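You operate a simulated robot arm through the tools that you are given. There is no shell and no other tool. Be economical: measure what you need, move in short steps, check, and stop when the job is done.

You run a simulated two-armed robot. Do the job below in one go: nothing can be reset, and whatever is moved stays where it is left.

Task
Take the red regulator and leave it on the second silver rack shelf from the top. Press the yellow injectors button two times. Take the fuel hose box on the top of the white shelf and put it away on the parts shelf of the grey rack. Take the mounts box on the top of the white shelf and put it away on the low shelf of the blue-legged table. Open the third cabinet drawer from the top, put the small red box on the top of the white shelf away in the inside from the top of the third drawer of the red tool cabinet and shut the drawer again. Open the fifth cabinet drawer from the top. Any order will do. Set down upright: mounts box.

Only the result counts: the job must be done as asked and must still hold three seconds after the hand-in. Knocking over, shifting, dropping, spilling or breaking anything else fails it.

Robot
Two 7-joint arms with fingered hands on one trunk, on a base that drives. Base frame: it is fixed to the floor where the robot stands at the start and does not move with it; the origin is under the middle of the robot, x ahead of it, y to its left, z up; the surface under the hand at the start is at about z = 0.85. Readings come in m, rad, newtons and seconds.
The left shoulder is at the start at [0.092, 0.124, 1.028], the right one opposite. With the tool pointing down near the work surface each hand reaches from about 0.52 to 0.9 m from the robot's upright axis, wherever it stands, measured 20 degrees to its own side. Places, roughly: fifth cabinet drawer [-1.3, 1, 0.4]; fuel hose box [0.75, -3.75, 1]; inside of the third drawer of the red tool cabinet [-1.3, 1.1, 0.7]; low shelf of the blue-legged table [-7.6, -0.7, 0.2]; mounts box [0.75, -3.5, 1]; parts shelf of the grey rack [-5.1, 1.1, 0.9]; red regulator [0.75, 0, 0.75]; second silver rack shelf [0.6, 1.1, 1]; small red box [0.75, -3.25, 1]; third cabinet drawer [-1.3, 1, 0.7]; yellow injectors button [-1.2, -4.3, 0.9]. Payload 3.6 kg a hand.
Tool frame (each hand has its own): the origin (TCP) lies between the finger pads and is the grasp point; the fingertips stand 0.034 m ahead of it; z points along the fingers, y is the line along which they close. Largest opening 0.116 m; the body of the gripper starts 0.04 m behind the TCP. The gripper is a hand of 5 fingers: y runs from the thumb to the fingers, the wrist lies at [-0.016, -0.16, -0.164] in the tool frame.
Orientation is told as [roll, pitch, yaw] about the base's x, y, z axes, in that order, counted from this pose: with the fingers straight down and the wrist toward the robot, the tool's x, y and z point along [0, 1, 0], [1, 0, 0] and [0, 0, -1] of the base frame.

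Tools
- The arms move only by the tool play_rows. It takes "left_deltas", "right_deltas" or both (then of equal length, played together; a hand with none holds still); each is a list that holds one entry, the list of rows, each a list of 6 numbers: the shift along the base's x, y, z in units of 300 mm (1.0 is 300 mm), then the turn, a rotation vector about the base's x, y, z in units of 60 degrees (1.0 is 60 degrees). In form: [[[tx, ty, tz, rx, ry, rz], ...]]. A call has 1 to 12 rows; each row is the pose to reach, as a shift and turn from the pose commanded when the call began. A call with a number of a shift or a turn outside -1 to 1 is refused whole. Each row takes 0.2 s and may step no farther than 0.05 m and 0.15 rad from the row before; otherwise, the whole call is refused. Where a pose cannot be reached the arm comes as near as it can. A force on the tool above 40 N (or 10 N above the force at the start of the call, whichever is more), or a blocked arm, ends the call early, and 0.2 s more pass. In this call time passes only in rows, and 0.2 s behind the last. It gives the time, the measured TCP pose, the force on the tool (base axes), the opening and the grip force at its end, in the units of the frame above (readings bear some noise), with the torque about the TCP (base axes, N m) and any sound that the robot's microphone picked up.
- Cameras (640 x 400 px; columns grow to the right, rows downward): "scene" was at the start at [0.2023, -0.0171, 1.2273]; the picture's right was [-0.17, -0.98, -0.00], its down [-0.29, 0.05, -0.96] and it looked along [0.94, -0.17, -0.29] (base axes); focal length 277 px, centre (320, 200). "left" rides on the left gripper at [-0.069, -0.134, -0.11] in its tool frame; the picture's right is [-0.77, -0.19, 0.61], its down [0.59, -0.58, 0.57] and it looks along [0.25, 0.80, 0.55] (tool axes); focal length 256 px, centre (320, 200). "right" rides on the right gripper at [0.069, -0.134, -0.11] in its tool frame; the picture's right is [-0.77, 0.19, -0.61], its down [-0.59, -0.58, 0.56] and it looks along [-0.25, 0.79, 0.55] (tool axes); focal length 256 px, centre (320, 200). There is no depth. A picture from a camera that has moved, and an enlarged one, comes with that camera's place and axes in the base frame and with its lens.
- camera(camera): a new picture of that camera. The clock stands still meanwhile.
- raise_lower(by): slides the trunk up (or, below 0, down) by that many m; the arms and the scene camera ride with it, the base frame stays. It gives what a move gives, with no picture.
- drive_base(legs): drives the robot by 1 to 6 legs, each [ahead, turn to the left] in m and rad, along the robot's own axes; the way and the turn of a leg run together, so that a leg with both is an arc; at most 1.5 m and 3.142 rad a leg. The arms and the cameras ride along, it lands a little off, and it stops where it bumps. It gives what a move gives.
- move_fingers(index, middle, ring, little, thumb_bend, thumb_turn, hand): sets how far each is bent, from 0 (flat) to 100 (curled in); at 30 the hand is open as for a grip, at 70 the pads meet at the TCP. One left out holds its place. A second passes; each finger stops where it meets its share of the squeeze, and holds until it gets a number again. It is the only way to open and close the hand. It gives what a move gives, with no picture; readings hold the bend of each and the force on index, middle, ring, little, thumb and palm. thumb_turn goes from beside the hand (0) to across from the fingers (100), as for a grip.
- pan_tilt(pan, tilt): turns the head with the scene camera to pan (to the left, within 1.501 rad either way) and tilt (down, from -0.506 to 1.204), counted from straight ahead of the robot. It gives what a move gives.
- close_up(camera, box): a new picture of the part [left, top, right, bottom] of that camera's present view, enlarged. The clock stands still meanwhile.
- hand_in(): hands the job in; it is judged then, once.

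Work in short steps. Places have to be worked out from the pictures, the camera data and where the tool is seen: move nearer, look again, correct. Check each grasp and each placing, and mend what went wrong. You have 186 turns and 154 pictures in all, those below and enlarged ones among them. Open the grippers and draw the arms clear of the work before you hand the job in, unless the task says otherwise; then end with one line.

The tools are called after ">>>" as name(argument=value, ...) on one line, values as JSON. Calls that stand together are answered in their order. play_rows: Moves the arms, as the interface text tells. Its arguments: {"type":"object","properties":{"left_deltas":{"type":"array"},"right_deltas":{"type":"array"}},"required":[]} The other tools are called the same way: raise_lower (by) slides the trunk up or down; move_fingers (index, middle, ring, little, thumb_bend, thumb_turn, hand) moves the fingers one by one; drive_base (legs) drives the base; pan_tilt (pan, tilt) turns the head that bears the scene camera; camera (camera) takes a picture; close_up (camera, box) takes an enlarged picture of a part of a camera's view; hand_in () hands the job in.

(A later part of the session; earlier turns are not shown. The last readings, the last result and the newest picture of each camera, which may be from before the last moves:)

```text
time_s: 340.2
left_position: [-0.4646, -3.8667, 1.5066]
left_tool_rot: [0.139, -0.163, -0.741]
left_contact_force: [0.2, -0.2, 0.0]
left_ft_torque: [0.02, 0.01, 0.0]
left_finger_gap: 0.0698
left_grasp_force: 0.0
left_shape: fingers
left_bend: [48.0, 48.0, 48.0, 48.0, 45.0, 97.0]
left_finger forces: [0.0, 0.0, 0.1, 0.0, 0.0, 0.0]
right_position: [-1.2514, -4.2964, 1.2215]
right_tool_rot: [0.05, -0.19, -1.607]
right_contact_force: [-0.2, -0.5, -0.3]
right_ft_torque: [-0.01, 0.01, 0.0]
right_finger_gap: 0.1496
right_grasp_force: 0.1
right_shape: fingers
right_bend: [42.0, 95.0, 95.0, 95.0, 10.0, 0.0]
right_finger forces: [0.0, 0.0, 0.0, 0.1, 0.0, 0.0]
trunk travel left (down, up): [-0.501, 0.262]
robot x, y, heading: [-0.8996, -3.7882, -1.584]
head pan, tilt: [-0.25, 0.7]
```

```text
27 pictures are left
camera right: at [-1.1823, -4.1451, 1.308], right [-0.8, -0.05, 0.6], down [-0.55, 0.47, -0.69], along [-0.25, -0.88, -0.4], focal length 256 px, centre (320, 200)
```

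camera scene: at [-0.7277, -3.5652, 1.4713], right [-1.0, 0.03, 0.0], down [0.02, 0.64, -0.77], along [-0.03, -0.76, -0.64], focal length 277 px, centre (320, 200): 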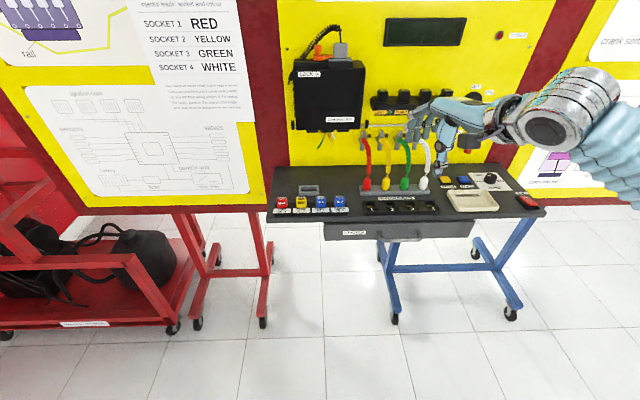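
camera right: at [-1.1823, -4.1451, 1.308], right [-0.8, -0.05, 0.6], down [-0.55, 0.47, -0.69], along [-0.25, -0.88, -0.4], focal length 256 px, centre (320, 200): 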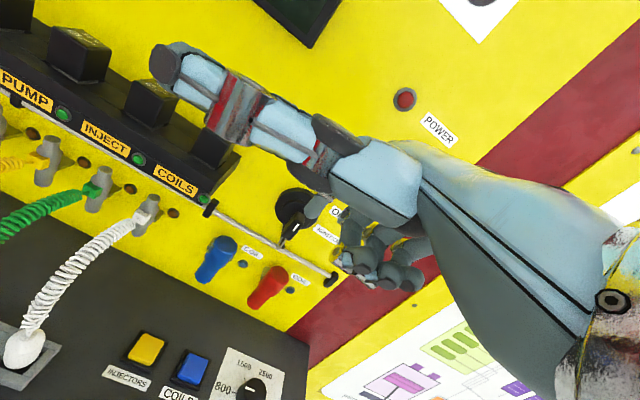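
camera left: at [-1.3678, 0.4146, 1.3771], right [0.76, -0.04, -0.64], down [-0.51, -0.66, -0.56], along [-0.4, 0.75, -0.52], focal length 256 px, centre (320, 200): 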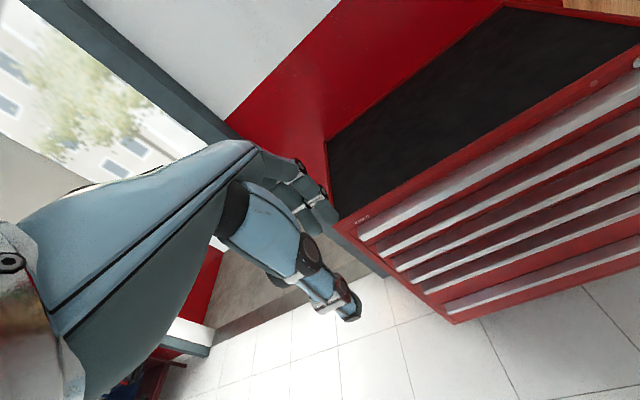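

I'll make a pointer from index, middle and thumb pinched together, level the hand, and bring it above the button at about (-1.195, -4.35).

>>> move_fingers(hand="right", index=72, middle=72, ring=95, little=95, thumb_bend=68, thumb_turn=97)

>>> play_rows(right_deltas=[[[0.03, -0.04, -0.12, 0.04, 0.01, 0], [0.06, -0.08, -0.24, 0.09, 0.02, 0], [0.09, -0.12, -0.36, 0.14, 0.03, 0], [0.12, -0.15, -0.48, 0.183, 0.041, 0], [0.15, -0.177, -0.57, 0.183, 0.041, 0]]])

>>> camera(camera="right")

```text
time_s: 341.2
left_position: [-0.4649, -3.8672, 1.5076]
left_tool_rot: [0.139, -0.162, -0.74]
left_contact_force: [0.2, 0.2, -0.3]
left_ft_torque: [0.01, 0.0, 0.0]
left_finger_gap: 0.0694
left_grasp_force: 0.2
left_shape: fingers
left_bend: [48.0, 48.0, 48.0, 48.0, 45.0, 97.0]
left_finger forces: [0.0, 0.0, 0.0, 0.0, 0.0, 0.1]
right_position: [-1.2514, -4.2955, 1.2211]
right_tool_rot: [0.046, -0.19, -1.606]
right_contact_force: [0.2, -0.2, 0.2]
right_ft_torque: [-0.02, -0.03, 0.02]
right_finger_gap: 0.0007
right_grasp_force: 0.1
right_shape: fingers
right_bend: [72.0, 72.0, 95.0, 95.0, 68.0, 99.0]
right_finger forces: [0.0, 0.0, 0.0, 0.0, 0.1, 0.0]
trunk travel left (down, up): [-0.501, 0.262]
robot x, y, heading: [-0.9038, -3.7808, -1.585]
head pan, tilt: [-0.25, 0.7]
```

```text
time_s: 342.4
left_position: [-0.4645, -3.8675, 1.5066]
left_tool_rot: [0.14, -0.161, -0.742]
left_contact_force: [0.1, 0.6, -0.1]
left_ft_torque: [0.03, 0.04, 0.03]
left_finger_gap: 0.0698
left_grasp_force: 0.1
left_shape: fingers
left_bend: [48.0, 48.0, 48.0, 48.0, 45.0, 97.0]
left_finger forces: [0.0, 0.0, 0.0, 0.1, 0.0, 0.0]
right_position: [-1.2087, -4.3498, 1.0494]
right_tool_rot: [-0.003, 0.002, -1.601]
right_contact_force: [0.2, -0.1, -0.2]
right_ft_torque: [-0.02, 0.02, 0.0]
right_finger_gap: 0.0008
right_grasp_force: 0.0
right_shape: fingers
right_bend: [72.0, 72.0, 95.0, 95.0, 68.0, 99.0]
right_finger forces: [0.1, 0.0, 0.1, 0.0, 0.0, 0.1]
trunk travel left (down, up): [-0.501, 0.262]
robot x, y, heading: [-0.9034, -3.7836, -1.588]
head pan, tilt: [-0.25, 0.7]
```

```text
26 pictures are left
camera right: at [-1.1354, -4.2188, 1.1607], right [-0.77, -0.16, 0.61], down [-0.57, 0.6, -0.56], along [-0.27, -0.79, -0.55], focal length 256 px, centre (320, 200)
```

right: 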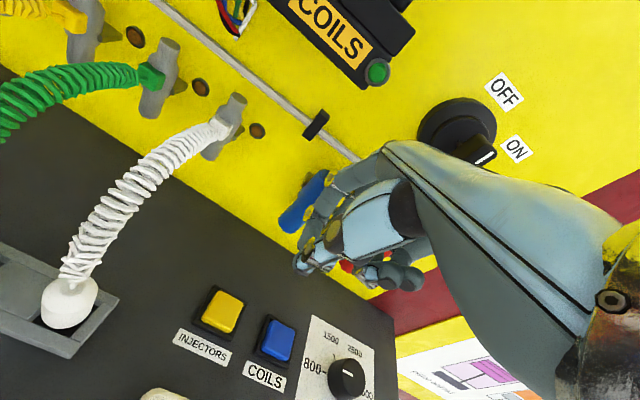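

The pointer tip needs about +15 mm in x. I'll descend to just above the button.

>>> play_rows(right_deltas=[[[0.05, 0.0, -0.1, 0, 0, 0], [0.05, 0.005, -0.2, 0, 0, 0], [0.05, 0.01, -0.3, 0, 0, 0], [0.05, 0.01, -0.38, 0, 0, 0]]])

>>> camera(camera="right")

```text
time_s: 343.4
left_position: [-0.4636, -3.8643, 1.5072]
left_tool_rot: [0.135, -0.163, -0.739]
left_contact_force: [0.5, 0.0, -0.6]
left_ft_torque: [-0.03, 0.0, -0.04]
left_finger_gap: 0.0697
left_grasp_force: 0.0
left_shape: fingers
left_bend: [48.0, 48.0, 48.0, 48.0, 45.0, 97.0]
left_finger forces: [0.0, 0.0, 0.1, 0.0, 0.0, 0.1]
right_position: [-1.1923, -4.345, 0.9408]
right_tool_rot: [-0.002, -0.011, -1.601]
right_contact_force: [-0.5, 2.4, 22.3]
right_ft_torque: [0.41, -0.1, 0.02]
right_finger_gap: 0.0
right_grasp_force: 11.1
right_shape: fingers
right_bend: [72.0, 72.0, 95.0, 95.0, 69.0, 100.0]
right_finger forces: [0.1, 0.0, 0.0, 0.0, 22.2, 0.0]
trunk travel left (down, up): [-0.501, 0.262]
robot x, y, heading: [-0.9058, -3.7832, -1.589]
head pan, tilt: [-0.25, 0.7]
heard: click
```

```text
25 pictures are left
camera right: at [-1.1193, -4.2124, 1.0503], right [-0.77, -0.16, 0.62], down [-0.57, 0.59, -0.57], along [-0.27, -0.79, -0.54], focal length 256 px, centre (320, 200)
```

right: 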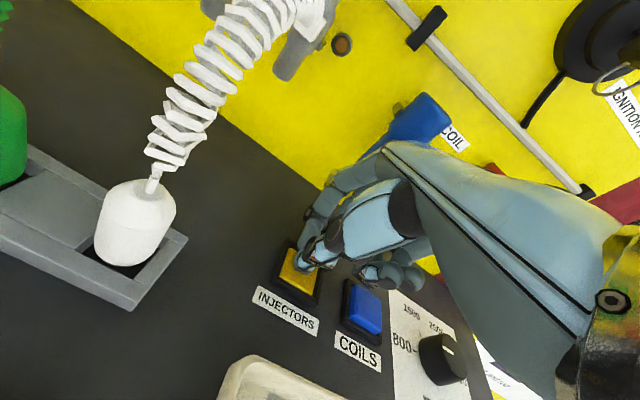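

A click was heard: the first press. I'll lift fully, then press exactly once more.

>>> play_rows(right_deltas=[[[0, 0, 0.07, 0, 0, 0], [0, 0, 0.14, 0, 0, 0], [0, 0, 0.14, 0, 0, 0]]])

>>> play_rows(right_deltas=[[[0, 0, -0.07, 0, 0, 0], [0, 0, -0.14, 0, 0, 0]]])

>>> play_rows(right_deltas=[[[0, 0, 0.1, 0, 0, 0], [0, 0, 0.25, 0, 0, 0], [0, 0, 0.4, 0, 0, 0], [0, 0.1, 0.55, 0, 0, 0], [0, 0.2, 0.7, 0, 0, 0], [0, 0.3, 0.85, 0, 0, 0]]])

```text
time_s: 344.2
left_position: [-0.4643, -3.8684, 1.5064]
left_tool_rot: [0.139, -0.163, -0.74]
left_contact_force: [0.3, 0.2, 0.3]
left_ft_torque: [-0.03, 0.01, -0.02]
left_finger_gap: 0.0695
left_grasp_force: 0.1
left_shape: fingers
left_bend: [48.0, 48.0, 48.0, 48.0, 45.0, 97.0]
left_finger forces: [0.1, 0.1, 0.0, 0.1, 0.0, 0.0]
right_position: [-1.193, -4.3442, 0.9784]
right_tool_rot: [-0.003, 0.002, -1.602]
right_contact_force: [-0.9, 0.8, -0.4]
right_ft_torque: [0.01, 0.01, 0.0]
right_finger_gap: 0.0005
right_grasp_force: 0.0
right_shape: fingers
right_bend: [72.0, 72.0, 95.0, 95.0, 68.0, 99.0]
right_finger forces: [0.0, 0.1, 0.1, 0.1, 0.1, 0.1]
trunk travel left (down, up): [-0.501, 0.262]
robot x, y, heading: [-0.9024, -3.7815, -1.586]
head pan, tilt: [-0.25, 0.7]
```

```text
time_s: 344.8
left_position: [-0.4632, -3.8633, 1.5074]
left_tool_rot: [0.138, -0.163, -0.74]
left_contact_force: [0.9, 0.1, 0.5]
left_ft_torque: [-0.01, 0.03, -0.01]
left_finger_gap: 0.0693
left_grasp_force: 0.1
left_shape: fingers
left_bend: [48.0, 48.0, 48.0, 48.0, 45.0, 97.0]
left_finger forces: [0.0, 0.1, 0.0, 0.0, 0.0, 0.0]
right_position: [-1.1917, -4.3447, 0.9433]
right_tool_rot: [-0.004, -0.01, -1.602]
right_contact_force: [-1.4, 2.3, 18.7]
right_ft_torque: [0.32, -0.1, 0.02]
right_finger_gap: 0.0006
right_grasp_force: 8.9
right_shape: fingers
right_bend: [72.0, 72.0, 95.0, 95.0, 69.0, 100.0]
right_finger forces: [0.1, 0.0, 0.0, 0.0, 18.6, 0.0]
trunk travel left (down, up): [-0.501, 0.262]
robot x, y, heading: [-0.9019, -3.7805, -1.59]
head pan, tilt: [-0.25, 0.7]
heard: click
```

```text
refused: row 4 steps farther than a row can; nothing moved
```

Second click heard. I'll lift away straight up.

>>> play_rows(right_deltas=[[[0, 0, 0.12, 0, 0, 0], [0, 0, 0.25, 0, 0, 0], [0, 0, 0.38, 0, 0, 0], [0, 0.05, 0.5, 0, 0, 0], [0, 0.1, 0.63, 0, 0, 0], [0, 0.15, 0.76, 0, 0, 0], [0, 0.2, 0.88, 0, 0, 0]]])

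>>> move_fingers(hand="right", index=30, middle=30, ring=30, little=30, thumb_bend=30, thumb_turn=97)

>>> drive_base(legs=[[-0.35, 0]])

```text
time_s: 346.4
left_position: [-0.4631, -3.8678, 1.5068]
left_tool_rot: [0.139, -0.163, -0.739]
left_contact_force: [0.7, -0.3, -0.9]
left_ft_torque: [-0.01, 0.01, 0.01]
left_finger_gap: 0.0698
left_grasp_force: 0.1
left_shape: fingers
left_bend: [48.0, 48.0, 48.0, 48.0, 45.0, 97.0]
left_finger forces: [0.0, 0.1, 0.0, 0.0, 0.0, 0.0]
right_position: [-1.1885, -4.2868, 1.197]
right_tool_rot: [-0.003, 0.001, -1.6]
right_contact_force: [0.1, -0.6, 0.0]
right_ft_torque: [-0.01, 0.04, 0.0]
right_finger_gap: 0.0007
right_grasp_force: 0.0
right_shape: fingers
right_bend: [72.0, 72.0, 95.0, 95.0, 68.0, 99.0]
right_finger forces: [0.0, 0.1, 0.1, 0.1, 0.0, 0.1]
trunk travel left (down, up): [-0.501, 0.262]
robot x, y, heading: [-0.9029, -3.7832, -1.581]
head pan, tilt: [-0.25, 0.7]
```

```text
time_s: 347.4
left_position: [-0.4647, -3.8666, 1.5063]
left_tool_rot: [0.139, -0.163, -0.74]
left_contact_force: [-0.1, -0.6, 0.1]
left_ft_torque: [-0.01, 0.02, 0.04]
left_finger_gap: 0.0693
left_grasp_force: 0.0
left_shape: fingers
left_bend: [48.0, 48.0, 48.0, 48.0, 45.0, 97.0]
left_finger forces: [0.0, 0.0, 0.0, 0.0, 0.0, 0.0]
right_position: [-1.1881, -4.2887, 1.1972]
right_tool_rot: [-0.003, 0.0, -1.602]
right_contact_force: [0.0, 0.1, -0.2]
right_ft_torque: [0.01, 0.0, -0.03]
right_finger_gap: 0.1177
right_grasp_force: 0.1
right_shape: fingers
right_bend: [30.0, 30.0, 30.0, 30.0, 30.0, 95.0]
right_finger forces: [0.1, 0.1, 0.0, 0.0, 0.0, 0.0]
trunk travel left (down, up): [-0.501, 0.262]
robot x, y, heading: [-0.9025, -3.7805, -1.587]
head pan, tilt: [-0.25, 0.7]
```

```text
time_s: 349.7
left_position: [-0.4583, -3.5263, 1.5071]
left_tool_rot: [0.139, -0.162, -0.744]
left_contact_force: [0.4, 0.5, -0.1]
left_ft_torque: [0.0, 0.01, -0.04]
left_finger_gap: 0.0697
left_grasp_force: 0.1
left_shape: fingers
left_bend: [48.0, 48.0, 48.0, 48.0, 45.0, 97.0]
left_finger forces: [0.0, 0.0, 0.0, 0.1, 0.0, 0.1]
right_position: [-1.185, -3.9448, 1.1973]
right_tool_rot: [-0.001, -0.001, -1.604]
right_contact_force: [0.2, -0.4, 0.1]
right_ft_torque: [0.02, -0.01, -0.01]
right_finger_gap: 0.1176
right_grasp_force: 0.0
right_shape: fingers
right_bend: [30.0, 30.0, 30.0, 30.0, 30.0, 95.0]
right_finger forces: [0.1, 0.1, 0.0, 0.1, 0.0, 0.0]
trunk travel left (down, up): [-0.501, 0.262]
robot x, y, heading: [-0.9008, -3.4407, -1.592]
head pan, tilt: [-0.25, 0.7]
```

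Both presses are done. Next is the fuel hose box: centre ≈(0.713, -3.815), turned about -15°. I'll drive to about (0.17, -3.44) facing the shelf.

>>> drive_base(legs=[[0, 1.56]])

>>> drive_base(legs=[[1.03, 0]])

>>> pan_tilt(pan=-0.4, tilt=0.65)

>>> camera(camera="scene")

```text
time_s: 353.9
left_position: [-0.8047, -3.0046, 1.5072]
left_tool_rot: [0.139, -0.161, 0.813]
left_contact_force: [-0.6, 0.9, -0.1]
left_ft_torque: [0.02, 0.0, 0.0]
left_finger_gap: 0.0697
left_grasp_force: 0.1
left_shape: fingers
left_bend: [48.0, 48.0, 48.0, 48.0, 45.0, 97.0]
left_finger forces: [0.0, 0.0, 0.0, 0.1, 0.0, 0.0]
right_position: [-0.3977, -3.7369, 1.1978]
right_tool_rot: [-0.003, 0.002, -0.049]
right_contact_force: [0.5, 0.4, 0.3]
right_ft_torque: [-0.04, 0.0, 0.0]
right_finger_gap: 0.1179
right_grasp_force: 0.0
right_shape: fingers
right_bend: [30.0, 30.0, 30.0, 30.0, 30.0, 95.0]
right_finger forces: [0.0, 0.1, 0.0, 0.0, 0.1, 0.1]
trunk travel left (down, up): [-0.501, 0.262]
robot x, y, heading: [-0.9005, -3.4425, -0.031]
head pan, tilt: [-0.25, 0.7]
```

```text
time_s: 359.0
left_position: [0.1917, -3.0377, 1.5074]
left_tool_rot: [0.139, -0.159, 0.816]
left_contact_force: [0.0, -1.0, 1.3]
left_ft_torque: [0.0, 0.01, 0.03]
left_finger_gap: 0.0699
left_grasp_force: 0.0
left_shape: fingers
left_bend: [48.0, 48.0, 48.0, 48.0, 45.0, 97.0]
left_finger forces: [0.0, 0.0, 0.0, 0.1, 0.1, 0.0]
right_position: [0.6015, -3.7667, 1.1971]
right_tool_rot: [-0.003, 0.003, -0.046]
right_contact_force: [-0.2, -0.6, -0.2]
right_ft_torque: [0.02, -0.01, 0.0]
right_finger_gap: 0.1175
right_grasp_force: 0.1
right_shape: fingers
right_bend: [30.0, 30.0, 30.0, 30.0, 30.0, 95.0]
right_finger forces: [0.0, 0.0, 0.1, 0.0, 0.1, 0.0]
trunk travel left (down, up): [-0.501, 0.262]
robot x, y, heading: [0.0991, -3.4708, -0.032]
head pan, tilt: [-0.25, 0.7]
```

```text
time_s: 359.7
left_position: [0.1912, -3.0364, 1.5071]
left_tool_rot: [0.141, -0.163, 0.816]
left_contact_force: [0.8, 0.1, -0.5]
left_ft_torque: [0.02, 0.0, 0.01]
left_finger_gap: 0.0693
left_grasp_force: 0.3
left_shape: fingers
left_bend: [48.0, 48.0, 48.0, 48.0, 45.0, 97.0]
left_finger forces: [0.1, 0.0, 0.1, 0.0, 0.0, 0.0]
right_position: [0.601, -3.766, 1.1968]
right_tool_rot: [-0.004, 0.001, -0.044]
right_contact_force: [0.1, 0.1, 0.6]
right_ft_torque: [-0.02, 0.01, -0.03]
right_finger_gap: 0.1177
right_grasp_force: 0.0
right_shape: fingers
right_bend: [30.0, 30.0, 30.0, 30.0, 30.0, 95.0]
right_finger forces: [0.0, 0.0, 0.0, 0.0, 0.0, 0.0]
trunk travel left (down, up): [-0.501, 0.262]
robot x, y, heading: [0.1033, -3.4754, -0.029]
head pan, tilt: [-0.4, 0.649]
```

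```text
24 pictures are left
camera scene: at [0.2048, -3.5112, 1.4756], right [-0.42, -0.91, 0.0], down [-0.55, 0.25, -0.8], along [0.72, -0.33, -0.6], focal length 277 px, centre (320, 200)
```

scene: 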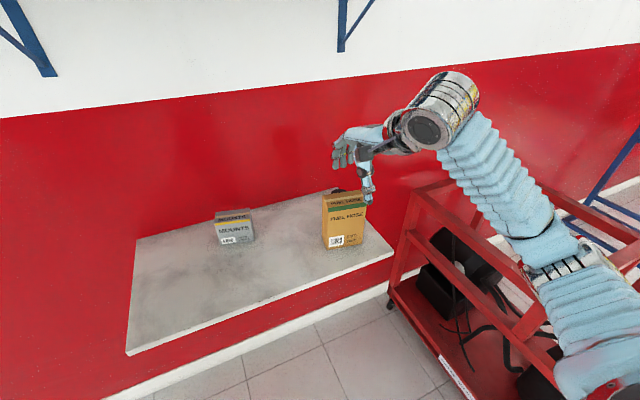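

The fuel box is at (0.71, -3.825), yaw ≈-0.34, about 58 mm deep, with its top at 1.033. I'll bring the right hand above it.

>>> play_rows(right_deltas=[[[0.07, -0.04, -0.04, 0, 0, -0.06], [0.15, -0.08, -0.1, 0, 0, -0.12], [0.24, -0.13, -0.16, 0, 0, -0.18], [0.32, -0.17, -0.22, 0, 0, -0.24], [0.363, -0.197, -0.32, 0, 0, -0.283]]])

>>> camera(camera="right")

```text
time_s: 360.9
left_position: [0.1922, -3.0357, 1.5076]
left_tool_rot: [0.138, -0.161, 0.816]
left_contact_force: [0.6, -0.5, -0.9]
left_ft_torque: [0.01, 0.0, 0.01]
left_finger_gap: 0.0697
left_grasp_force: 0.1
left_shape: fingers
left_bend: [48.0, 48.0, 48.0, 48.0, 45.0, 97.0]
left_finger forces: [0.0, 0.0, 0.0, 0.1, 0.1, 0.0]
right_position: [0.7116, -3.825, 1.1011]
right_tool_rot: [-0.003, 0.003, -0.343]
right_contact_force: [0.0, -0.1, -0.3]
right_ft_torque: [-0.01, -0.02, -0.03]
right_finger_gap: 0.1176
right_grasp_force: 0.1
right_shape: fingers
right_bend: [30.0, 30.0, 30.0, 30.0, 30.0, 95.0]
right_finger forces: [0.0, 0.0, 0.1, 0.0, 0.0, 0.0]
trunk travel left (down, up): [-0.501, 0.262]
robot x, y, heading: [0.099, -3.4759, -0.029]
head pan, tilt: [-0.4, 0.649]
```

```text
23 pictures are left
camera right: at [0.6081, -3.7151, 1.2116], right [-0.08, -0.79, 0.61], down [-0.74, -0.36, -0.56], along [0.67, -0.5, -0.55], focal length 256 px, centre (320, 200)
```

right: 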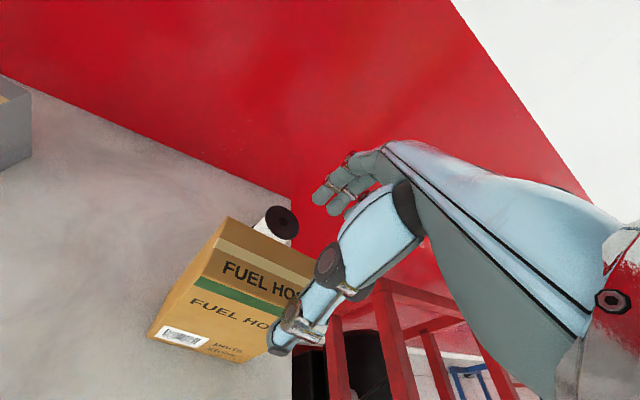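

Well aligned over the box top. I'll descend, grip, and lift.

>>> play_rows(right_deltas=[[[0, 0.01, -0.1, 0, 0, 0], [0, 0.015, -0.2, 0, 0, 0], [0, 0.015, -0.3, 0, 0, 0], [0, 0.015, -0.33, 0, 0, 0]]])

>>> move_fingers(hand="right", index=75, middle=75, ring=75, little=75, thumb_bend=75)

>>> raise_lower(by=0.08)

>>> camera(camera="scene")

```text
time_s: 361.9
left_position: [0.1905, -3.0364, 1.5067]
left_tool_rot: [0.14, -0.162, 0.816]
left_contact_force: [-0.7, -0.7, 0.3]
left_ft_torque: [-0.05, -0.02, 0.0]
left_finger_gap: 0.0695
left_grasp_force: 0.1
left_shape: fingers
left_bend: [48.0, 48.0, 48.0, 48.0, 45.0, 97.0]
left_finger forces: [0.1, 0.0, 0.0, 0.1, 0.1, 0.0]
right_position: [0.7115, -3.8223, 1.0004]
right_tool_rot: [-0.004, -0.001, -0.341]
right_contact_force: [-0.5, -0.9, 0.9]
right_ft_torque: [0.03, 0.0, 0.0]
right_finger_gap: 0.1179
right_grasp_force: 1.0
right_shape: fingers
right_bend: [30.0, 30.0, 30.0, 30.0, 30.0, 95.0]
right_finger forces: [0.0, 0.0, 0.1, 0.8, 0.1, 0.0]
trunk travel left (down, up): [-0.501, 0.262]
robot x, y, heading: [0.1039, -3.475, -0.029]
head pan, tilt: [-0.4, 0.649]
```

```text
time_s: 362.9
left_position: [0.1918, -3.0367, 1.5069]
left_tool_rot: [0.139, -0.159, 0.816]
left_contact_force: [-0.8, 0.2, 0.2]
left_ft_torque: [0.0, 0.02, 0.0]
left_finger_gap: 0.0695
left_grasp_force: 0.0
left_shape: fingers
left_bend: [48.0, 48.0, 48.0, 48.0, 45.0, 97.0]
left_finger forces: [0.0, 0.0, 0.0, 0.0, 0.1, 0.0]
right_position: [0.7112, -3.8223, 1.0031]
right_tool_rot: [-0.003, -0.001, -0.339]
right_contact_force: [1.7, -0.6, 2.0]
right_ft_torque: [-0.18, -0.44, 0.09]
right_finger_gap: 0.0531
right_grasp_force: 42.7
right_shape: fingers
right_bend: [57.0, 53.0, 51.0, 66.0, 64.0, 96.0]
right_finger forces: [15.5, 9.7, 10.5, 11.4, 37.2, 0.1]
trunk travel left (down, up): [-0.501, 0.262]
robot x, y, heading: [0.1044, -3.4745, -0.031]
head pan, tilt: [-0.4, 0.649]
```

```text
time_s: 364.1
left_position: [0.1936, -3.0369, 1.5871]
left_tool_rot: [0.14, -0.158, 0.815]
left_contact_force: [0.8, -0.4, -0.3]
left_ft_torque: [0.01, 0.02, 0.01]
left_finger_gap: 0.0696
left_grasp_force: 0.0
left_shape: fingers
left_bend: [48.0, 48.0, 48.0, 48.0, 45.0, 97.0]
left_finger forces: [0.0, 0.1, 0.0, 0.0, 0.0, 0.0]
right_position: [0.7107, -3.822, 1.0814]
right_tool_rot: [-0.004, 0.004, -0.342]
right_contact_force: [0.4, 0.2, -5.5]
right_ft_torque: [-0.07, 0.01, -0.05]
right_finger_gap: 0.053
right_grasp_force: 40.1
right_shape: fingers
right_bend: [57.0, 54.0, 51.0, 67.0, 64.0, 96.0]
right_finger forces: [14.0, 9.0, 9.5, 11.1, 36.5, 0.0]
trunk travel left (down, up): [-0.581, 0.182]
robot x, y, heading: [0.1023, -3.4702, -0.026]
head pan, tilt: [-0.4, 0.649]
```

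```text
22 pictures are left
camera scene: at [0.1979, -3.5114, 1.5558], right [-0.42, -0.91, 0.0], down [-0.55, 0.25, -0.8], along [0.72, -0.33, -0.61], focal length 277 px, centre (320, 200)
```

scene: 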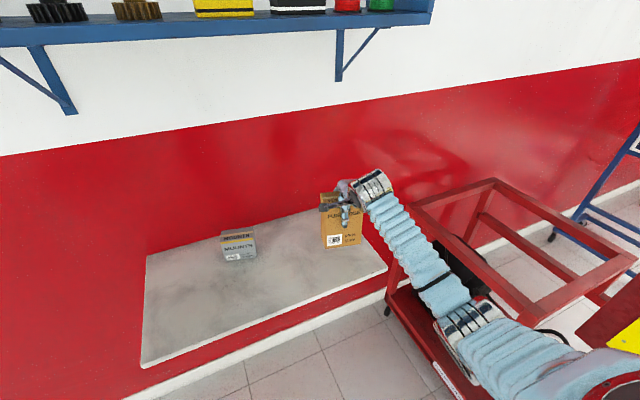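

The fuel box is held (about 5.5 N). I'll drive the route toward the grey rack.

>>> drive_base(legs=[[-0.52, 0]])

>>> drive_base(legs=[[0, 1.68]])

>>> drive_base(legs=[[1.5, 0]])

>>> drive_base(legs=[[0, 0.5]])

>>> drive_base(legs=[[1.4, 0], [0.6, 0]])

>>> drive_base(legs=[[0, 0.85]])

>>> pan_tilt(pan=-0.2, tilt=0.3)

>>> camera(camera="scene")

```text
time_s: 367.1
left_position: [-0.324, -3.0198, 1.5874]
left_tool_rot: [0.139, -0.16, 0.811]
left_contact_force: [0.9, -0.6, -0.9]
left_ft_torque: [-0.02, -0.05, 0.02]
left_finger_gap: 0.0697
left_grasp_force: 0.2
left_shape: fingers
left_bend: [48.0, 48.0, 48.0, 48.0, 45.0, 97.0]
left_finger forces: [0.0, 0.0, 0.0, 0.0, 0.0, 0.1]
right_position: [0.1905, -3.8071, 1.0814]
right_tool_rot: [-0.001, 0.002, -0.346]
right_contact_force: [0.0, -0.2, -5.0]
right_ft_torque: [-0.02, -0.04, -0.01]
right_finger_gap: 0.0532
right_grasp_force: 40.2
right_shape: fingers
right_bend: [57.0, 54.0, 51.0, 67.0, 64.0, 96.0]
right_finger forces: [13.9, 9.0, 9.4, 11.2, 36.4, 0.1]
trunk travel left (down, up): [-0.581, 0.182]
robot x, y, heading: [-0.4176, -3.459, -0.039]
head pan, tilt: [-0.4, 0.649]
```

```text
time_s: 371.5
left_position: [-0.8582, -3.3954, 1.5876]
left_tool_rot: [0.14, -0.163, 2.454]
left_contact_force: [0.7, -0.2, -0.3]
left_ft_torque: [0.01, 0.0, 0.03]
left_finger_gap: 0.0696
left_grasp_force: 0.0
left_shape: fingers
left_bend: [48.0, 48.0, 48.0, 48.0, 45.0, 97.0]
left_finger forces: [0.0, 0.1, 0.0, 0.0, 0.1, 0.0]
right_position: [-0.1087, -2.8261, 1.0803]
right_tool_rot: [-0.004, 0.001, 1.294]
right_contact_force: [-0.5, 0.6, -5.7]
right_ft_torque: [0.06, -0.06, 0.03]
right_finger_gap: 0.0525
right_grasp_force: 37.5
right_shape: fingers
right_bend: [57.0, 54.0, 52.0, 67.0, 64.0, 96.0]
right_finger forces: [12.8, 8.7, 8.9, 11.0, 33.4, 0.0]
trunk travel left (down, up): [-0.581, 0.182]
robot x, y, heading: [-0.4154, -3.4595, 1.608]
head pan, tilt: [-0.4, 0.649]
```

```text
time_s: 379.1
left_position: [-0.9479, -1.8773, 1.587]
left_tool_rot: [0.142, -0.162, 2.496]
left_contact_force: [-0.1, 0.9, -0.7]
left_ft_torque: [0.0, 0.01, 0.01]
left_finger_gap: 0.0695
left_grasp_force: 0.0
left_shape: fingers
left_bend: [48.0, 48.0, 48.0, 48.0, 45.0, 97.0]
left_finger forces: [0.1, 0.2, 0.0, 0.0, 0.1, 0.0]
right_position: [-0.2234, -1.277, 1.0812]
right_tool_rot: [-0.005, 0.003, 1.336]
right_contact_force: [0.3, 0.1, -5.6]
right_ft_torque: [0.03, -0.05, -0.01]
right_finger_gap: 0.0526
right_grasp_force: 37.1
right_shape: fingers
right_bend: [57.0, 54.0, 52.0, 67.0, 64.0, 96.0]
right_finger forces: [12.9, 8.6, 8.9, 11.1, 33.2, 0.0]
trunk travel left (down, up): [-0.581, 0.182]
robot x, y, heading: [-0.5065, -1.9193, 1.647]
head pan, tilt: [-0.4, 0.649]
```

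```text
time_s: 381.0
left_position: [-0.9115, -2.099, 1.5868]
left_tool_rot: [0.141, -0.161, 3.005]
left_contact_force: [0.4, 0.3, 0.3]
left_ft_torque: [-0.05, -0.03, 0.02]
left_finger_gap: 0.0698
left_grasp_force: 0.0
left_shape: fingers
left_bend: [48.0, 48.0, 48.0, 48.0, 45.0, 97.0]
left_finger forces: [0.1, 0.0, 0.0, 0.0, 0.1, 0.1]
right_position: [-0.5742, -1.2212, 1.0812]
right_tool_rot: [-0.003, 0.004, 1.849]
right_contact_force: [0.7, 0.2, -6.2]
right_ft_torque: [0.05, -0.07, 0.0]
right_finger_gap: 0.0524
right_grasp_force: 36.6
right_shape: fingers
right_bend: [57.0, 54.0, 52.0, 67.0, 64.0, 96.0]
right_finger forces: [12.5, 8.5, 8.7, 11.1, 32.3, 0.0]
trunk travel left (down, up): [-0.581, 0.182]
robot x, y, heading: [-0.5026, -1.9192, 2.159]
head pan, tilt: [-0.4, 0.649]
```

```text
time_s: 390.9
left_position: [-2.0015, -0.4462, 1.5872]
left_tool_rot: [0.141, -0.159, 3.004]
left_contact_force: [-0.4, 0.2, 0.5]
left_ft_torque: [-0.03, -0.01, 0.02]
left_finger_gap: 0.0695
left_grasp_force: 0.2
left_shape: fingers
left_bend: [48.0, 48.0, 48.0, 48.0, 45.0, 97.0]
left_finger forces: [0.1, 0.1, 0.1, 0.0, 0.1, 0.1]
right_position: [-1.6593, 0.4312, 1.0812]
right_tool_rot: [-0.003, 0.003, 1.846]
right_contact_force: [0.1, -0.6, -6.2]
right_ft_torque: [0.04, -0.03, -0.03]
right_finger_gap: 0.0527
right_grasp_force: 37.0
right_shape: fingers
right_bend: [57.0, 54.0, 52.0, 67.0, 64.0, 96.0]
right_finger forces: [12.6, 8.5, 8.7, 11.2, 32.3, 0.0]
trunk travel left (down, up): [-0.581, 0.182]
robot x, y, heading: [-1.5926, -0.2679, 2.154]
head pan, tilt: [-0.4, 0.649]
```

```text
time_s: 393.5
left_position: [-1.7244, -0.692, 1.5867]
left_tool_rot: [0.141, -0.16, -2.421]
left_contact_force: [0.0, -0.8, 0.0]
left_ft_torque: [0.04, 0.0, 0.0]
left_finger_gap: 0.0698
left_grasp_force: 0.0
left_shape: fingers
left_bend: [48.0, 48.0, 48.0, 48.0, 45.0, 97.0]
left_finger forces: [0.0, 0.1, 0.1, 0.0, 0.0, 0.0]
right_position: [-2.1638, 0.1407, 1.0814]
right_tool_rot: [-0.004, 0.003, 2.702]
right_contact_force: [0.4, 0.0, -5.8]
right_ft_torque: [0.05, 0.01, 0.03]
right_finger_gap: 0.0525
right_grasp_force: 35.0
right_shape: fingers
right_bend: [57.0, 54.0, 52.0, 67.0, 64.0, 96.0]
right_finger forces: [12.0, 8.2, 8.5, 11.1, 30.9, 0.1]
trunk travel left (down, up): [-0.581, 0.182]
robot x, y, heading: [-1.5908, -0.2684, 3.012]
head pan, tilt: [-0.4, 0.649]
```

```text
time_s: 394.3
left_position: [-1.7253, -0.6927, 1.587]
left_tool_rot: [0.141, -0.161, -2.421]
left_contact_force: [-0.2, -0.4, 0.2]
left_ft_torque: [0.01, 0.01, -0.03]
left_finger_gap: 0.0695
left_grasp_force: 0.0
left_shape: fingers
left_bend: [48.0, 48.0, 48.0, 48.0, 45.0, 97.0]
left_finger forces: [0.0, 0.1, 0.0, 0.2, 0.0, 0.1]
right_position: [-2.1631, 0.1405, 1.0808]
right_tool_rot: [-0.004, 0.006, 2.701]
right_contact_force: [-0.6, -1.5, -5.8]
right_ft_torque: [0.01, 0.01, 0.02]
right_finger_gap: 0.052
right_grasp_force: 35.3
right_shape: fingers
right_bend: [57.0, 54.0, 52.0, 67.0, 64.0, 96.0]
right_finger forces: [12.1, 8.3, 8.5, 11.1, 31.0, 0.0]
trunk travel left (down, up): [-0.581, 0.182]
robot x, y, heading: [-1.5945, -0.2681, 3.011]
head pan, tilt: [-0.201, 0.3]
```

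```text
21 pictures are left
camera scene: at [-1.6925, -0.2346, 1.5876], right [0.32, 0.95, 0.0], down [0.28, -0.1, -0.95], along [-0.9, 0.31, -0.3], focal length 277 px, centre (320, 200)
```

scene: 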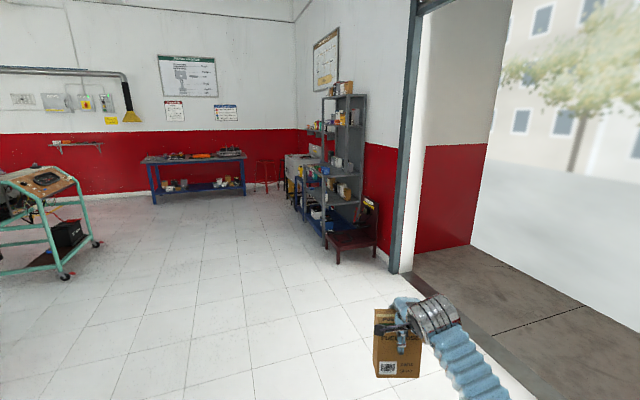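

Clear path. I'll drive 2.5 m and look at the rack.

>>> drive_base(legs=[[1.4, 0], [1.1, 0]])

>>> pan_tilt(pan=-0.8, tilt=0.5)

>>> camera(camera="scene")

```text
time_s: 406.5
left_position: [-4.1935, -0.352, 1.5871]
left_tool_rot: [0.141, -0.161, -2.404]
left_contact_force: [-0.9, 0.8, 0.5]
left_ft_torque: [-0.01, 0.0, -0.04]
left_finger_gap: 0.07
left_grasp_force: 0.1
left_shape: fingers
left_bend: [48.0, 48.0, 48.0, 48.0, 45.0, 97.0]
left_finger forces: [0.0, 0.0, 0.0, 0.1, 0.0, 0.0]
right_position: [-4.6482, 0.4726, 1.0801]
right_tool_rot: [-0.002, 0.003, 2.721]
right_contact_force: [-0.4, 0.2, -4.7]
right_ft_torque: [0.06, -0.01, -0.02]
right_finger_gap: 0.0519
right_grasp_force: 35.3
right_shape: fingers
right_bend: [57.0, 54.0, 52.0, 67.0, 64.0, 96.0]
right_finger forces: [12.1, 8.2, 8.4, 11.1, 30.7, 0.0]
trunk travel left (down, up): [-0.581, 0.182]
robot x, y, heading: [-4.0666, 0.0788, 3.034]
head pan, tilt: [-0.201, 0.3]
```

```text
time_s: 407.5
left_position: [-4.1924, -0.352, 1.5873]
left_tool_rot: [0.142, -0.16, -2.404]
left_contact_force: [0.0, 0.4, 0.0]
left_ft_torque: [0.0, 0.02, -0.01]
left_finger_gap: 0.0696
left_grasp_force: 0.0
left_shape: fingers
left_bend: [48.0, 48.0, 48.0, 48.0, 45.0, 97.0]
left_finger forces: [0.1, 0.0, 0.0, 0.0, 0.0, 0.1]
right_position: [-4.647, 0.4719, 1.0809]
right_tool_rot: [-0.003, 0.006, 2.723]
right_contact_force: [0.9, 0.6, -6.2]
right_ft_torque: [0.03, 0.03, 0.01]
right_finger_gap: 0.0522
right_grasp_force: 35.2
right_shape: fingers
right_bend: [57.0, 54.0, 52.0, 67.0, 64.0, 96.0]
right_finger forces: [12.0, 8.2, 8.3, 11.1, 30.7, 0.0]
trunk travel left (down, up): [-0.581, 0.182]
robot x, y, heading: [-4.068, 0.0747, 3.031]
head pan, tilt: [-0.799, 0.499]
```

```text
20 pictures are left
camera scene: at [-4.1376, 0.1495, 1.5693], right [0.79, 0.62, 0.0], down [0.3, -0.38, -0.88], along [-0.54, 0.69, -0.48], focal length 277 px, centre (320, 200)
```

scene: 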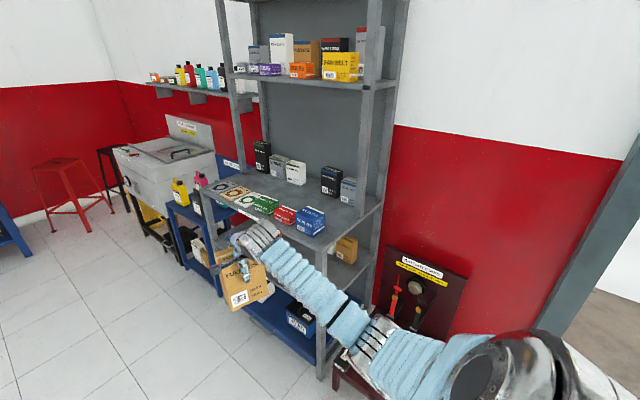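

The parts shelf at z≈0.9 is the one with gasket packs and small boxes. I'll zoom in to find free space.

>>> close_up(camera="scene", box=[190, 130, 400, 262])

```text
3.03 times, centred on (295, 196) of scene
camera zoom: at [-4.1376, 0.1495, 1.5693], right [0.79, 0.62, 0.0], down [0.3, -0.38, -0.88], along [-0.54, 0.69, -0.48], focal length 839 px, centre (396, 212)
```

zoom: 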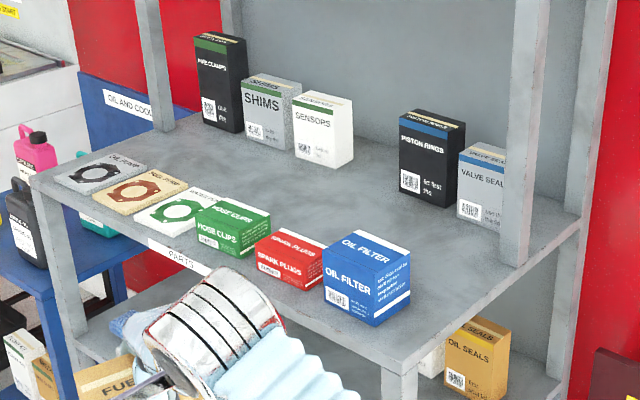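

This is the PARTS shelf. The strip between the rows (y≈0.97–1.15) around x=-4.95 is free. I'll drive around to approach it squarely, trunk raised so the box clears the front row.

>>> raise_lower(by=0.1)

>>> drive_base(legs=[[0, 0.175]])

>>> drive_base(legs=[[0.9, 0]])

>>> drive_base(legs=[[0, -1.33]])

>>> pan_tilt(pan=-0.3, tilt=0.6)

>>> camera(camera="scene")

```text
time_s: 408.9
left_position: [-4.1937, -0.352, 1.6863]
left_tool_rot: [0.141, -0.16, -2.401]
left_contact_force: [0.8, 0.1, -0.3]
left_ft_torque: [0.01, -0.01, 0.01]
left_finger_gap: 0.0697
left_grasp_force: 0.1
left_shape: fingers
left_bend: [48.0, 48.0, 48.0, 48.0, 45.0, 97.0]
left_finger forces: [0.0, 0.0, 0.0, 0.1, 0.0, 0.1]
right_position: [-4.6478, 0.4707, 1.1797]
right_tool_rot: [-0.006, 0.005, 2.722]
right_contact_force: [0.1, 1.1, -4.8]
right_ft_torque: [0.08, 0.01, 0.02]
right_finger_gap: 0.052
right_grasp_force: 34.9
right_shape: fingers
right_bend: [57.0, 54.0, 52.0, 67.0, 64.0, 96.0]
right_finger forces: [12.0, 8.3, 8.4, 11.1, 30.6, 0.0]
trunk travel left (down, up): [-0.681, 0.082]
robot x, y, heading: [-4.0688, 0.0762, 3.031]
head pan, tilt: [-0.799, 0.499]
```

```text
time_s: 409.9
left_position: [-4.1161, -0.367, 1.6879]
left_tool_rot: [0.142, -0.161, -2.225]
left_contact_force: [0.7, -0.2, -0.6]
left_ft_torque: [0.02, 0.01, 0.02]
left_finger_gap: 0.0697
left_grasp_force: 0.1
left_shape: fingers
left_bend: [48.0, 48.0, 48.0, 48.0, 45.0, 97.0]
left_finger forces: [0.1, 0.0, 0.1, 0.0, 0.0, 0.0]
right_position: [-4.7094, 0.3627, 1.1801]
right_tool_rot: [-0.002, 0.005, 2.898]
right_contact_force: [-0.1, -0.2, -5.5]
right_ft_torque: [0.08, 0.03, 0.02]
right_finger_gap: 0.0521
right_grasp_force: 34.9
right_shape: fingers
right_bend: [57.0, 54.0, 52.0, 67.0, 64.0, 96.0]
right_finger forces: [11.9, 8.3, 8.3, 10.9, 30.4, 0.0]
trunk travel left (down, up): [-0.681, 0.082]
robot x, y, heading: [-4.0678, 0.0775, -3.075]
head pan, tilt: [-0.799, 0.499]
```

```text
time_s: 414.6
left_position: [-4.9948, -0.4238, 1.687]
left_tool_rot: [0.14, -0.164, -2.23]
left_contact_force: [-0.3, -0.2, 0.7]
left_ft_torque: [0.03, -0.01, 0.0]
left_finger_gap: 0.0699
left_grasp_force: 0.0
left_shape: fingers
left_bend: [48.0, 48.0, 48.0, 48.0, 45.0, 97.0]
left_finger forces: [0.0, 0.0, 0.1, 0.0, 0.1, 0.1]
right_position: [-5.583, 0.3083, 1.181]
right_tool_rot: [-0.005, 0.006, 2.895]
right_contact_force: [-0.1, 0.1, -5.6]
right_ft_torque: [0.04, 0.02, 0.0]
right_finger_gap: 0.0522
right_grasp_force: 34.8
right_shape: fingers
right_bend: [57.0, 54.0, 52.0, 67.0, 64.0, 96.0]
right_finger forces: [11.9, 8.1, 8.3, 10.9, 30.4, 0.1]
trunk travel left (down, up): [-0.681, 0.082]
robot x, y, heading: [-4.9401, 0.019, -3.073]
head pan, tilt: [-0.799, 0.499]
```

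```text
time_s: 418.2
left_position: [-5.3824, -0.0603, 1.6884]
left_tool_rot: [0.142, -0.161, 2.772]
left_contact_force: [0.2, -0.4, 0.1]
left_ft_torque: [0.01, 0.02, 0.02]
left_finger_gap: 0.0697
left_grasp_force: 0.1
left_shape: fingers
left_bend: [48.0, 48.0, 48.0, 48.0, 45.0, 97.0]
left_finger forces: [0.0, 0.0, 0.1, 0.0, 0.0, 0.1]
right_position: [-4.8501, 0.7129, 1.1812]
right_tool_rot: [-0.001, 0.007, 1.613]
right_contact_force: [0.0, -0.5, -4.8]
right_ft_torque: [0.06, -0.03, 0.0]
right_finger_gap: 0.0517
right_grasp_force: 33.6
right_shape: fingers
right_bend: [57.0, 55.0, 52.0, 67.0, 64.0, 96.0]
right_finger forces: [11.2, 7.8, 8.0, 11.0, 28.4, 0.1]
trunk travel left (down, up): [-0.681, 0.082]
robot x, y, heading: [-4.9409, 0.0171, 1.915]
head pan, tilt: [-0.799, 0.499]
```

```text
time_s: 419.1
left_position: [-5.3824, -0.0612, 1.6864]
left_tool_rot: [0.141, -0.16, 2.77]
left_contact_force: [-0.4, 0.6, -0.8]
left_ft_torque: [-0.02, 0.0, -0.03]
left_finger_gap: 0.0698
left_grasp_force: 0.1
left_shape: fingers
left_bend: [48.0, 48.0, 48.0, 48.0, 45.0, 97.0]
left_finger forces: [0.0, 0.0, 0.0, 0.2, 0.0, 0.0]
right_position: [-4.8485, 0.7122, 1.1817]
right_tool_rot: [-0.003, 0.005, 1.614]
right_contact_force: [-0.4, 0.1, -5.5]
right_ft_torque: [0.04, -0.01, -0.03]
right_finger_gap: 0.0517
right_grasp_force: 33.2
right_shape: fingers
right_bend: [57.0, 55.0, 52.0, 67.0, 64.0, 96.0]
right_finger forces: [11.3, 8.0, 8.0, 11.0, 28.5, 0.1]
trunk travel left (down, up): [-0.681, 0.082]
robot x, y, heading: [-4.9436, 0.0169, 1.924]
head pan, tilt: [-0.3, 0.6]
```

```text
18 pictures are left
camera scene: at [-4.9504, 0.1177, 1.6603], right [1.0, 0.05, 0.0], down [0.03, -0.56, -0.82], along [-0.04, 0.82, -0.57], focal length 277 px, centre (320, 200)
```

scene: 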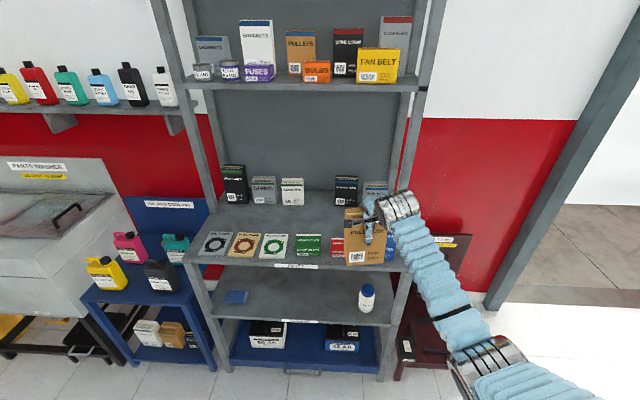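

The strip's free spot is at about (-5.0, 1.07). I'll drive 0.37 m forward and check.

>>> drive_base(legs=[[0.37, 0]])

>>> camera(camera="scene")

```text
time_s: 421.4
left_position: [-5.5089, 0.2833, 1.6884]
left_tool_rot: [0.138, -0.163, 2.769]
left_contact_force: [-0.7, 0.5, -0.4]
left_ft_torque: [0.04, 0.01, 0.01]
left_finger_gap: 0.0697
left_grasp_force: 0.1
left_shape: fingers
left_bend: [48.0, 48.0, 48.0, 48.0, 45.0, 97.0]
left_finger forces: [0.1, 0.1, 0.0, 0.1, 0.0, 0.0]
right_position: [-4.9723, 1.0558, 1.1799]
right_tool_rot: [-0.002, 0.005, 1.609]
right_contact_force: [0.3, -0.1, -6.1]
right_ft_torque: [0.01, -0.02, 0.03]
right_finger_gap: 0.0515
right_grasp_force: 33.6
right_shape: fingers
right_bend: [57.0, 55.0, 52.0, 67.0, 64.0, 96.0]
right_finger forces: [11.3, 7.9, 8.1, 11.1, 28.5, 0.0]
trunk travel left (down, up): [-0.681, 0.082]
robot x, y, heading: [-5.068, 0.3619, 1.918]
head pan, tilt: [-0.3, 0.6]
```

```text
17 pictures are left
camera scene: at [-5.0755, 0.4599, 1.6603], right [1.0, 0.05, 0.0], down [0.03, -0.56, -0.82], along [-0.04, 0.82, -0.57], focal length 277 px, centre (320, 200)
```

scene: 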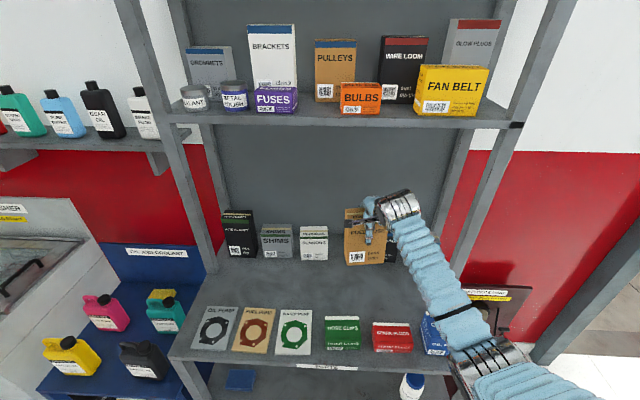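

The spot beneath is clear and the elbow stays in front of the oil filter. I'll lower with the arm until contact.

>>> play_rows(right_deltas=[[[-0.03, 0.01, -0.1, 0, 0, 0], [-0.05, 0.01, -0.2, 0, 0, 0], [-0.05, 0.01, -0.3, 0, 0, 0], [-0.05, 0.01, -0.4, 0, 0, 0], [-0.05, 0.01, -0.45, 0, 0, 0], [-0.05, 0.01, -0.49, 0, 0, 0], [-0.05, 0.01, -0.52, 0, 0, 0], [-0.05, 0.01, -0.55, 0, 0, 0]]])

>>> camera(camera="scene")

```text
time_s: 423.2
left_position: [-5.5089, 0.2788, 1.687]
left_tool_rot: [0.138, -0.163, 2.77]
left_contact_force: [-0.8, -0.4, 0.3]
left_ft_torque: [-0.01, 0.04, -0.01]
left_finger_gap: 0.0695
left_grasp_force: 0.0
left_shape: fingers
left_bend: [48.0, 48.0, 48.0, 48.0, 45.0, 97.0]
left_finger forces: [0.0, 0.0, 0.1, 0.0, 0.0, 0.0]
right_position: [-4.9857, 1.0591, 1.0218]
right_tool_rot: [-0.005, -0.011, 1.611]
right_contact_force: [6.2, -4.2, 22.9]
right_ft_torque: [0.01, 0.43, 0.29]
right_finger_gap: 0.0514
right_grasp_force: 38.9
right_shape: fingers
right_bend: [58.0, 55.0, 53.0, 67.0, 64.0, 96.0]
right_finger forces: [13.3, 8.6, 8.3, 11.5, 36.1, 0.0]
trunk travel left (down, up): [-0.681, 0.082]
robot x, y, heading: [-5.0713, 0.3588, 1.919]
head pan, tilt: [-0.3, 0.6]
```

```text
16 pictures are left
camera scene: at [-5.0749, 0.4548, 1.661], right [1.0, 0.05, 0.0], down [0.03, -0.56, -0.83], along [-0.04, 0.83, -0.56], focal length 277 px, centre (320, 200)
```

scene: 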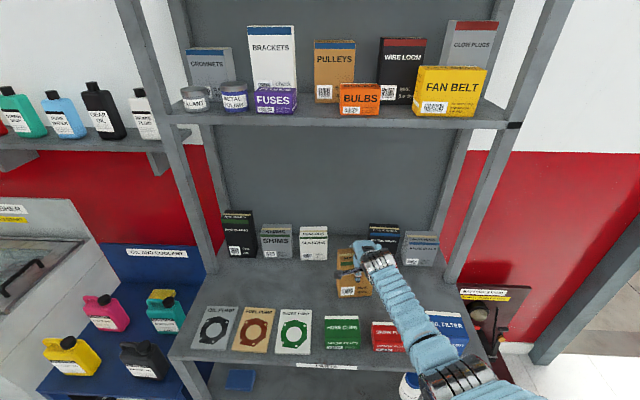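

The box rests on the shelf. I'll release slightly, lift straight up, and back off.

>>> move_fingers(hand="right", index=45, middle=43, ring=42, little=48, thumb_bend=45)

>>> play_rows(right_deltas=[[[0, 0, 0.06, 0, 0, 0], [0, 0, 0.18, 0, 0, 0], [0, 0, 0.3, 0, 0, 0], [0, 0, 0.42, 0, 0, 0], [0, 0, 0.54, 0, 0, 0], [0, 0, 0.66, 0, 0, 0]]])

>>> drive_base(legs=[[-0.45, 0]])

>>> camera(camera="scene")

```text
time_s: 424.2
left_position: [-5.5091, 0.2788, 1.6866]
left_tool_rot: [0.139, -0.163, 2.768]
left_contact_force: [0.1, 0.0, 0.5]
left_ft_torque: [0.04, -0.01, -0.01]
left_finger_gap: 0.0697
left_grasp_force: 0.0
left_shape: fingers
left_bend: [48.0, 48.0, 48.0, 48.0, 45.0, 97.0]
left_finger forces: [0.0, 0.0, 0.1, 0.0, 0.0, 0.0]
right_position: [-4.9866, 1.0573, 1.0174]
right_tool_rot: [-0.004, -0.001, 1.609]
right_contact_force: [3.4, -1.7, 23.3]
right_ft_torque: [0.43, 0.37, 0.11]
right_finger_gap: 0.0767
right_grasp_force: 11.2
right_shape: fingers
right_bend: [45.0, 43.0, 42.0, 48.0, 45.0, 97.0]
right_finger forces: [13.3, 0.0, 1.4, 0.2, 7.8, 0.0]
trunk travel left (down, up): [-0.681, 0.082]
robot x, y, heading: [-5.0732, 0.3641, 1.921]
head pan, tilt: [-0.3, 0.6]
```

```text
time_s: 425.6
left_position: [-5.5096, 0.2836, 1.686]
left_tool_rot: [0.139, -0.161, 2.769]
left_contact_force: [0.1, 0.1, 0.5]
left_ft_torque: [0.03, 0.01, 0.0]
left_finger_gap: 0.0699
left_grasp_force: 0.0
left_shape: fingers
left_bend: [48.0, 48.0, 48.0, 48.0, 45.0, 97.0]
left_finger forces: [0.1, 0.0, 0.1, 0.0, 0.0, 0.0]
right_position: [-4.9857, 1.0592, 1.2138]
right_tool_rot: [-0.005, 0.005, 1.609]
right_contact_force: [0.4, 0.2, 0.7]
right_ft_torque: [0.01, -0.01, 0.05]
right_finger_gap: 0.0743
right_grasp_force: 0.0
right_shape: fingers
right_bend: [45.0, 43.0, 42.0, 48.0, 45.0, 96.0]
right_finger forces: [0.0, 0.1, 0.0, 0.1, 0.0, 0.0]
trunk travel left (down, up): [-0.681, 0.082]
robot x, y, heading: [-5.0701, 0.3634, 1.918]
head pan, tilt: [-0.3, 0.6]
```

```text
time_s: 428.4
left_position: [-5.3574, -0.1364, 1.6885]
left_tool_rot: [0.138, -0.161, 2.763]
left_contact_force: [0.5, 0.9, -0.5]
left_ft_torque: [-0.02, 0.02, 0.03]
left_finger_gap: 0.0698
left_grasp_force: 0.1
left_shape: fingers
left_bend: [48.0, 48.0, 48.0, 48.0, 45.0, 97.0]
left_finger forces: [0.0, 0.1, 0.0, 0.1, 0.0, 0.1]
right_position: [-4.8296, 0.6352, 1.214]
right_tool_rot: [-0.002, 0.005, 1.601]
right_contact_force: [0.8, -1.0, -0.1]
right_ft_torque: [0.01, -0.02, -0.03]
right_finger_gap: 0.0744
right_grasp_force: 0.1
right_shape: fingers
right_bend: [45.0, 43.0, 42.0, 48.0, 45.0, 96.0]
right_finger forces: [0.0, 0.0, 0.0, 0.0, 0.1, 0.1]
trunk travel left (down, up): [-0.681, 0.082]
robot x, y, heading: [-4.9164, -0.0638, 1.913]
head pan, tilt: [-0.3, 0.6]
```

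```text
15 pictures are left
camera scene: at [-4.9229, 0.0368, 1.6603], right [1.0, 0.04, 0.0], down [0.02, -0.56, -0.82], along [-0.03, 0.82, -0.57], focal length 277 px, centre (320, 200)
```

scene: 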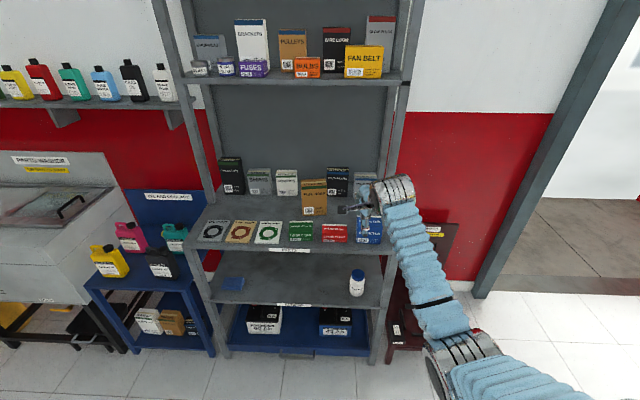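

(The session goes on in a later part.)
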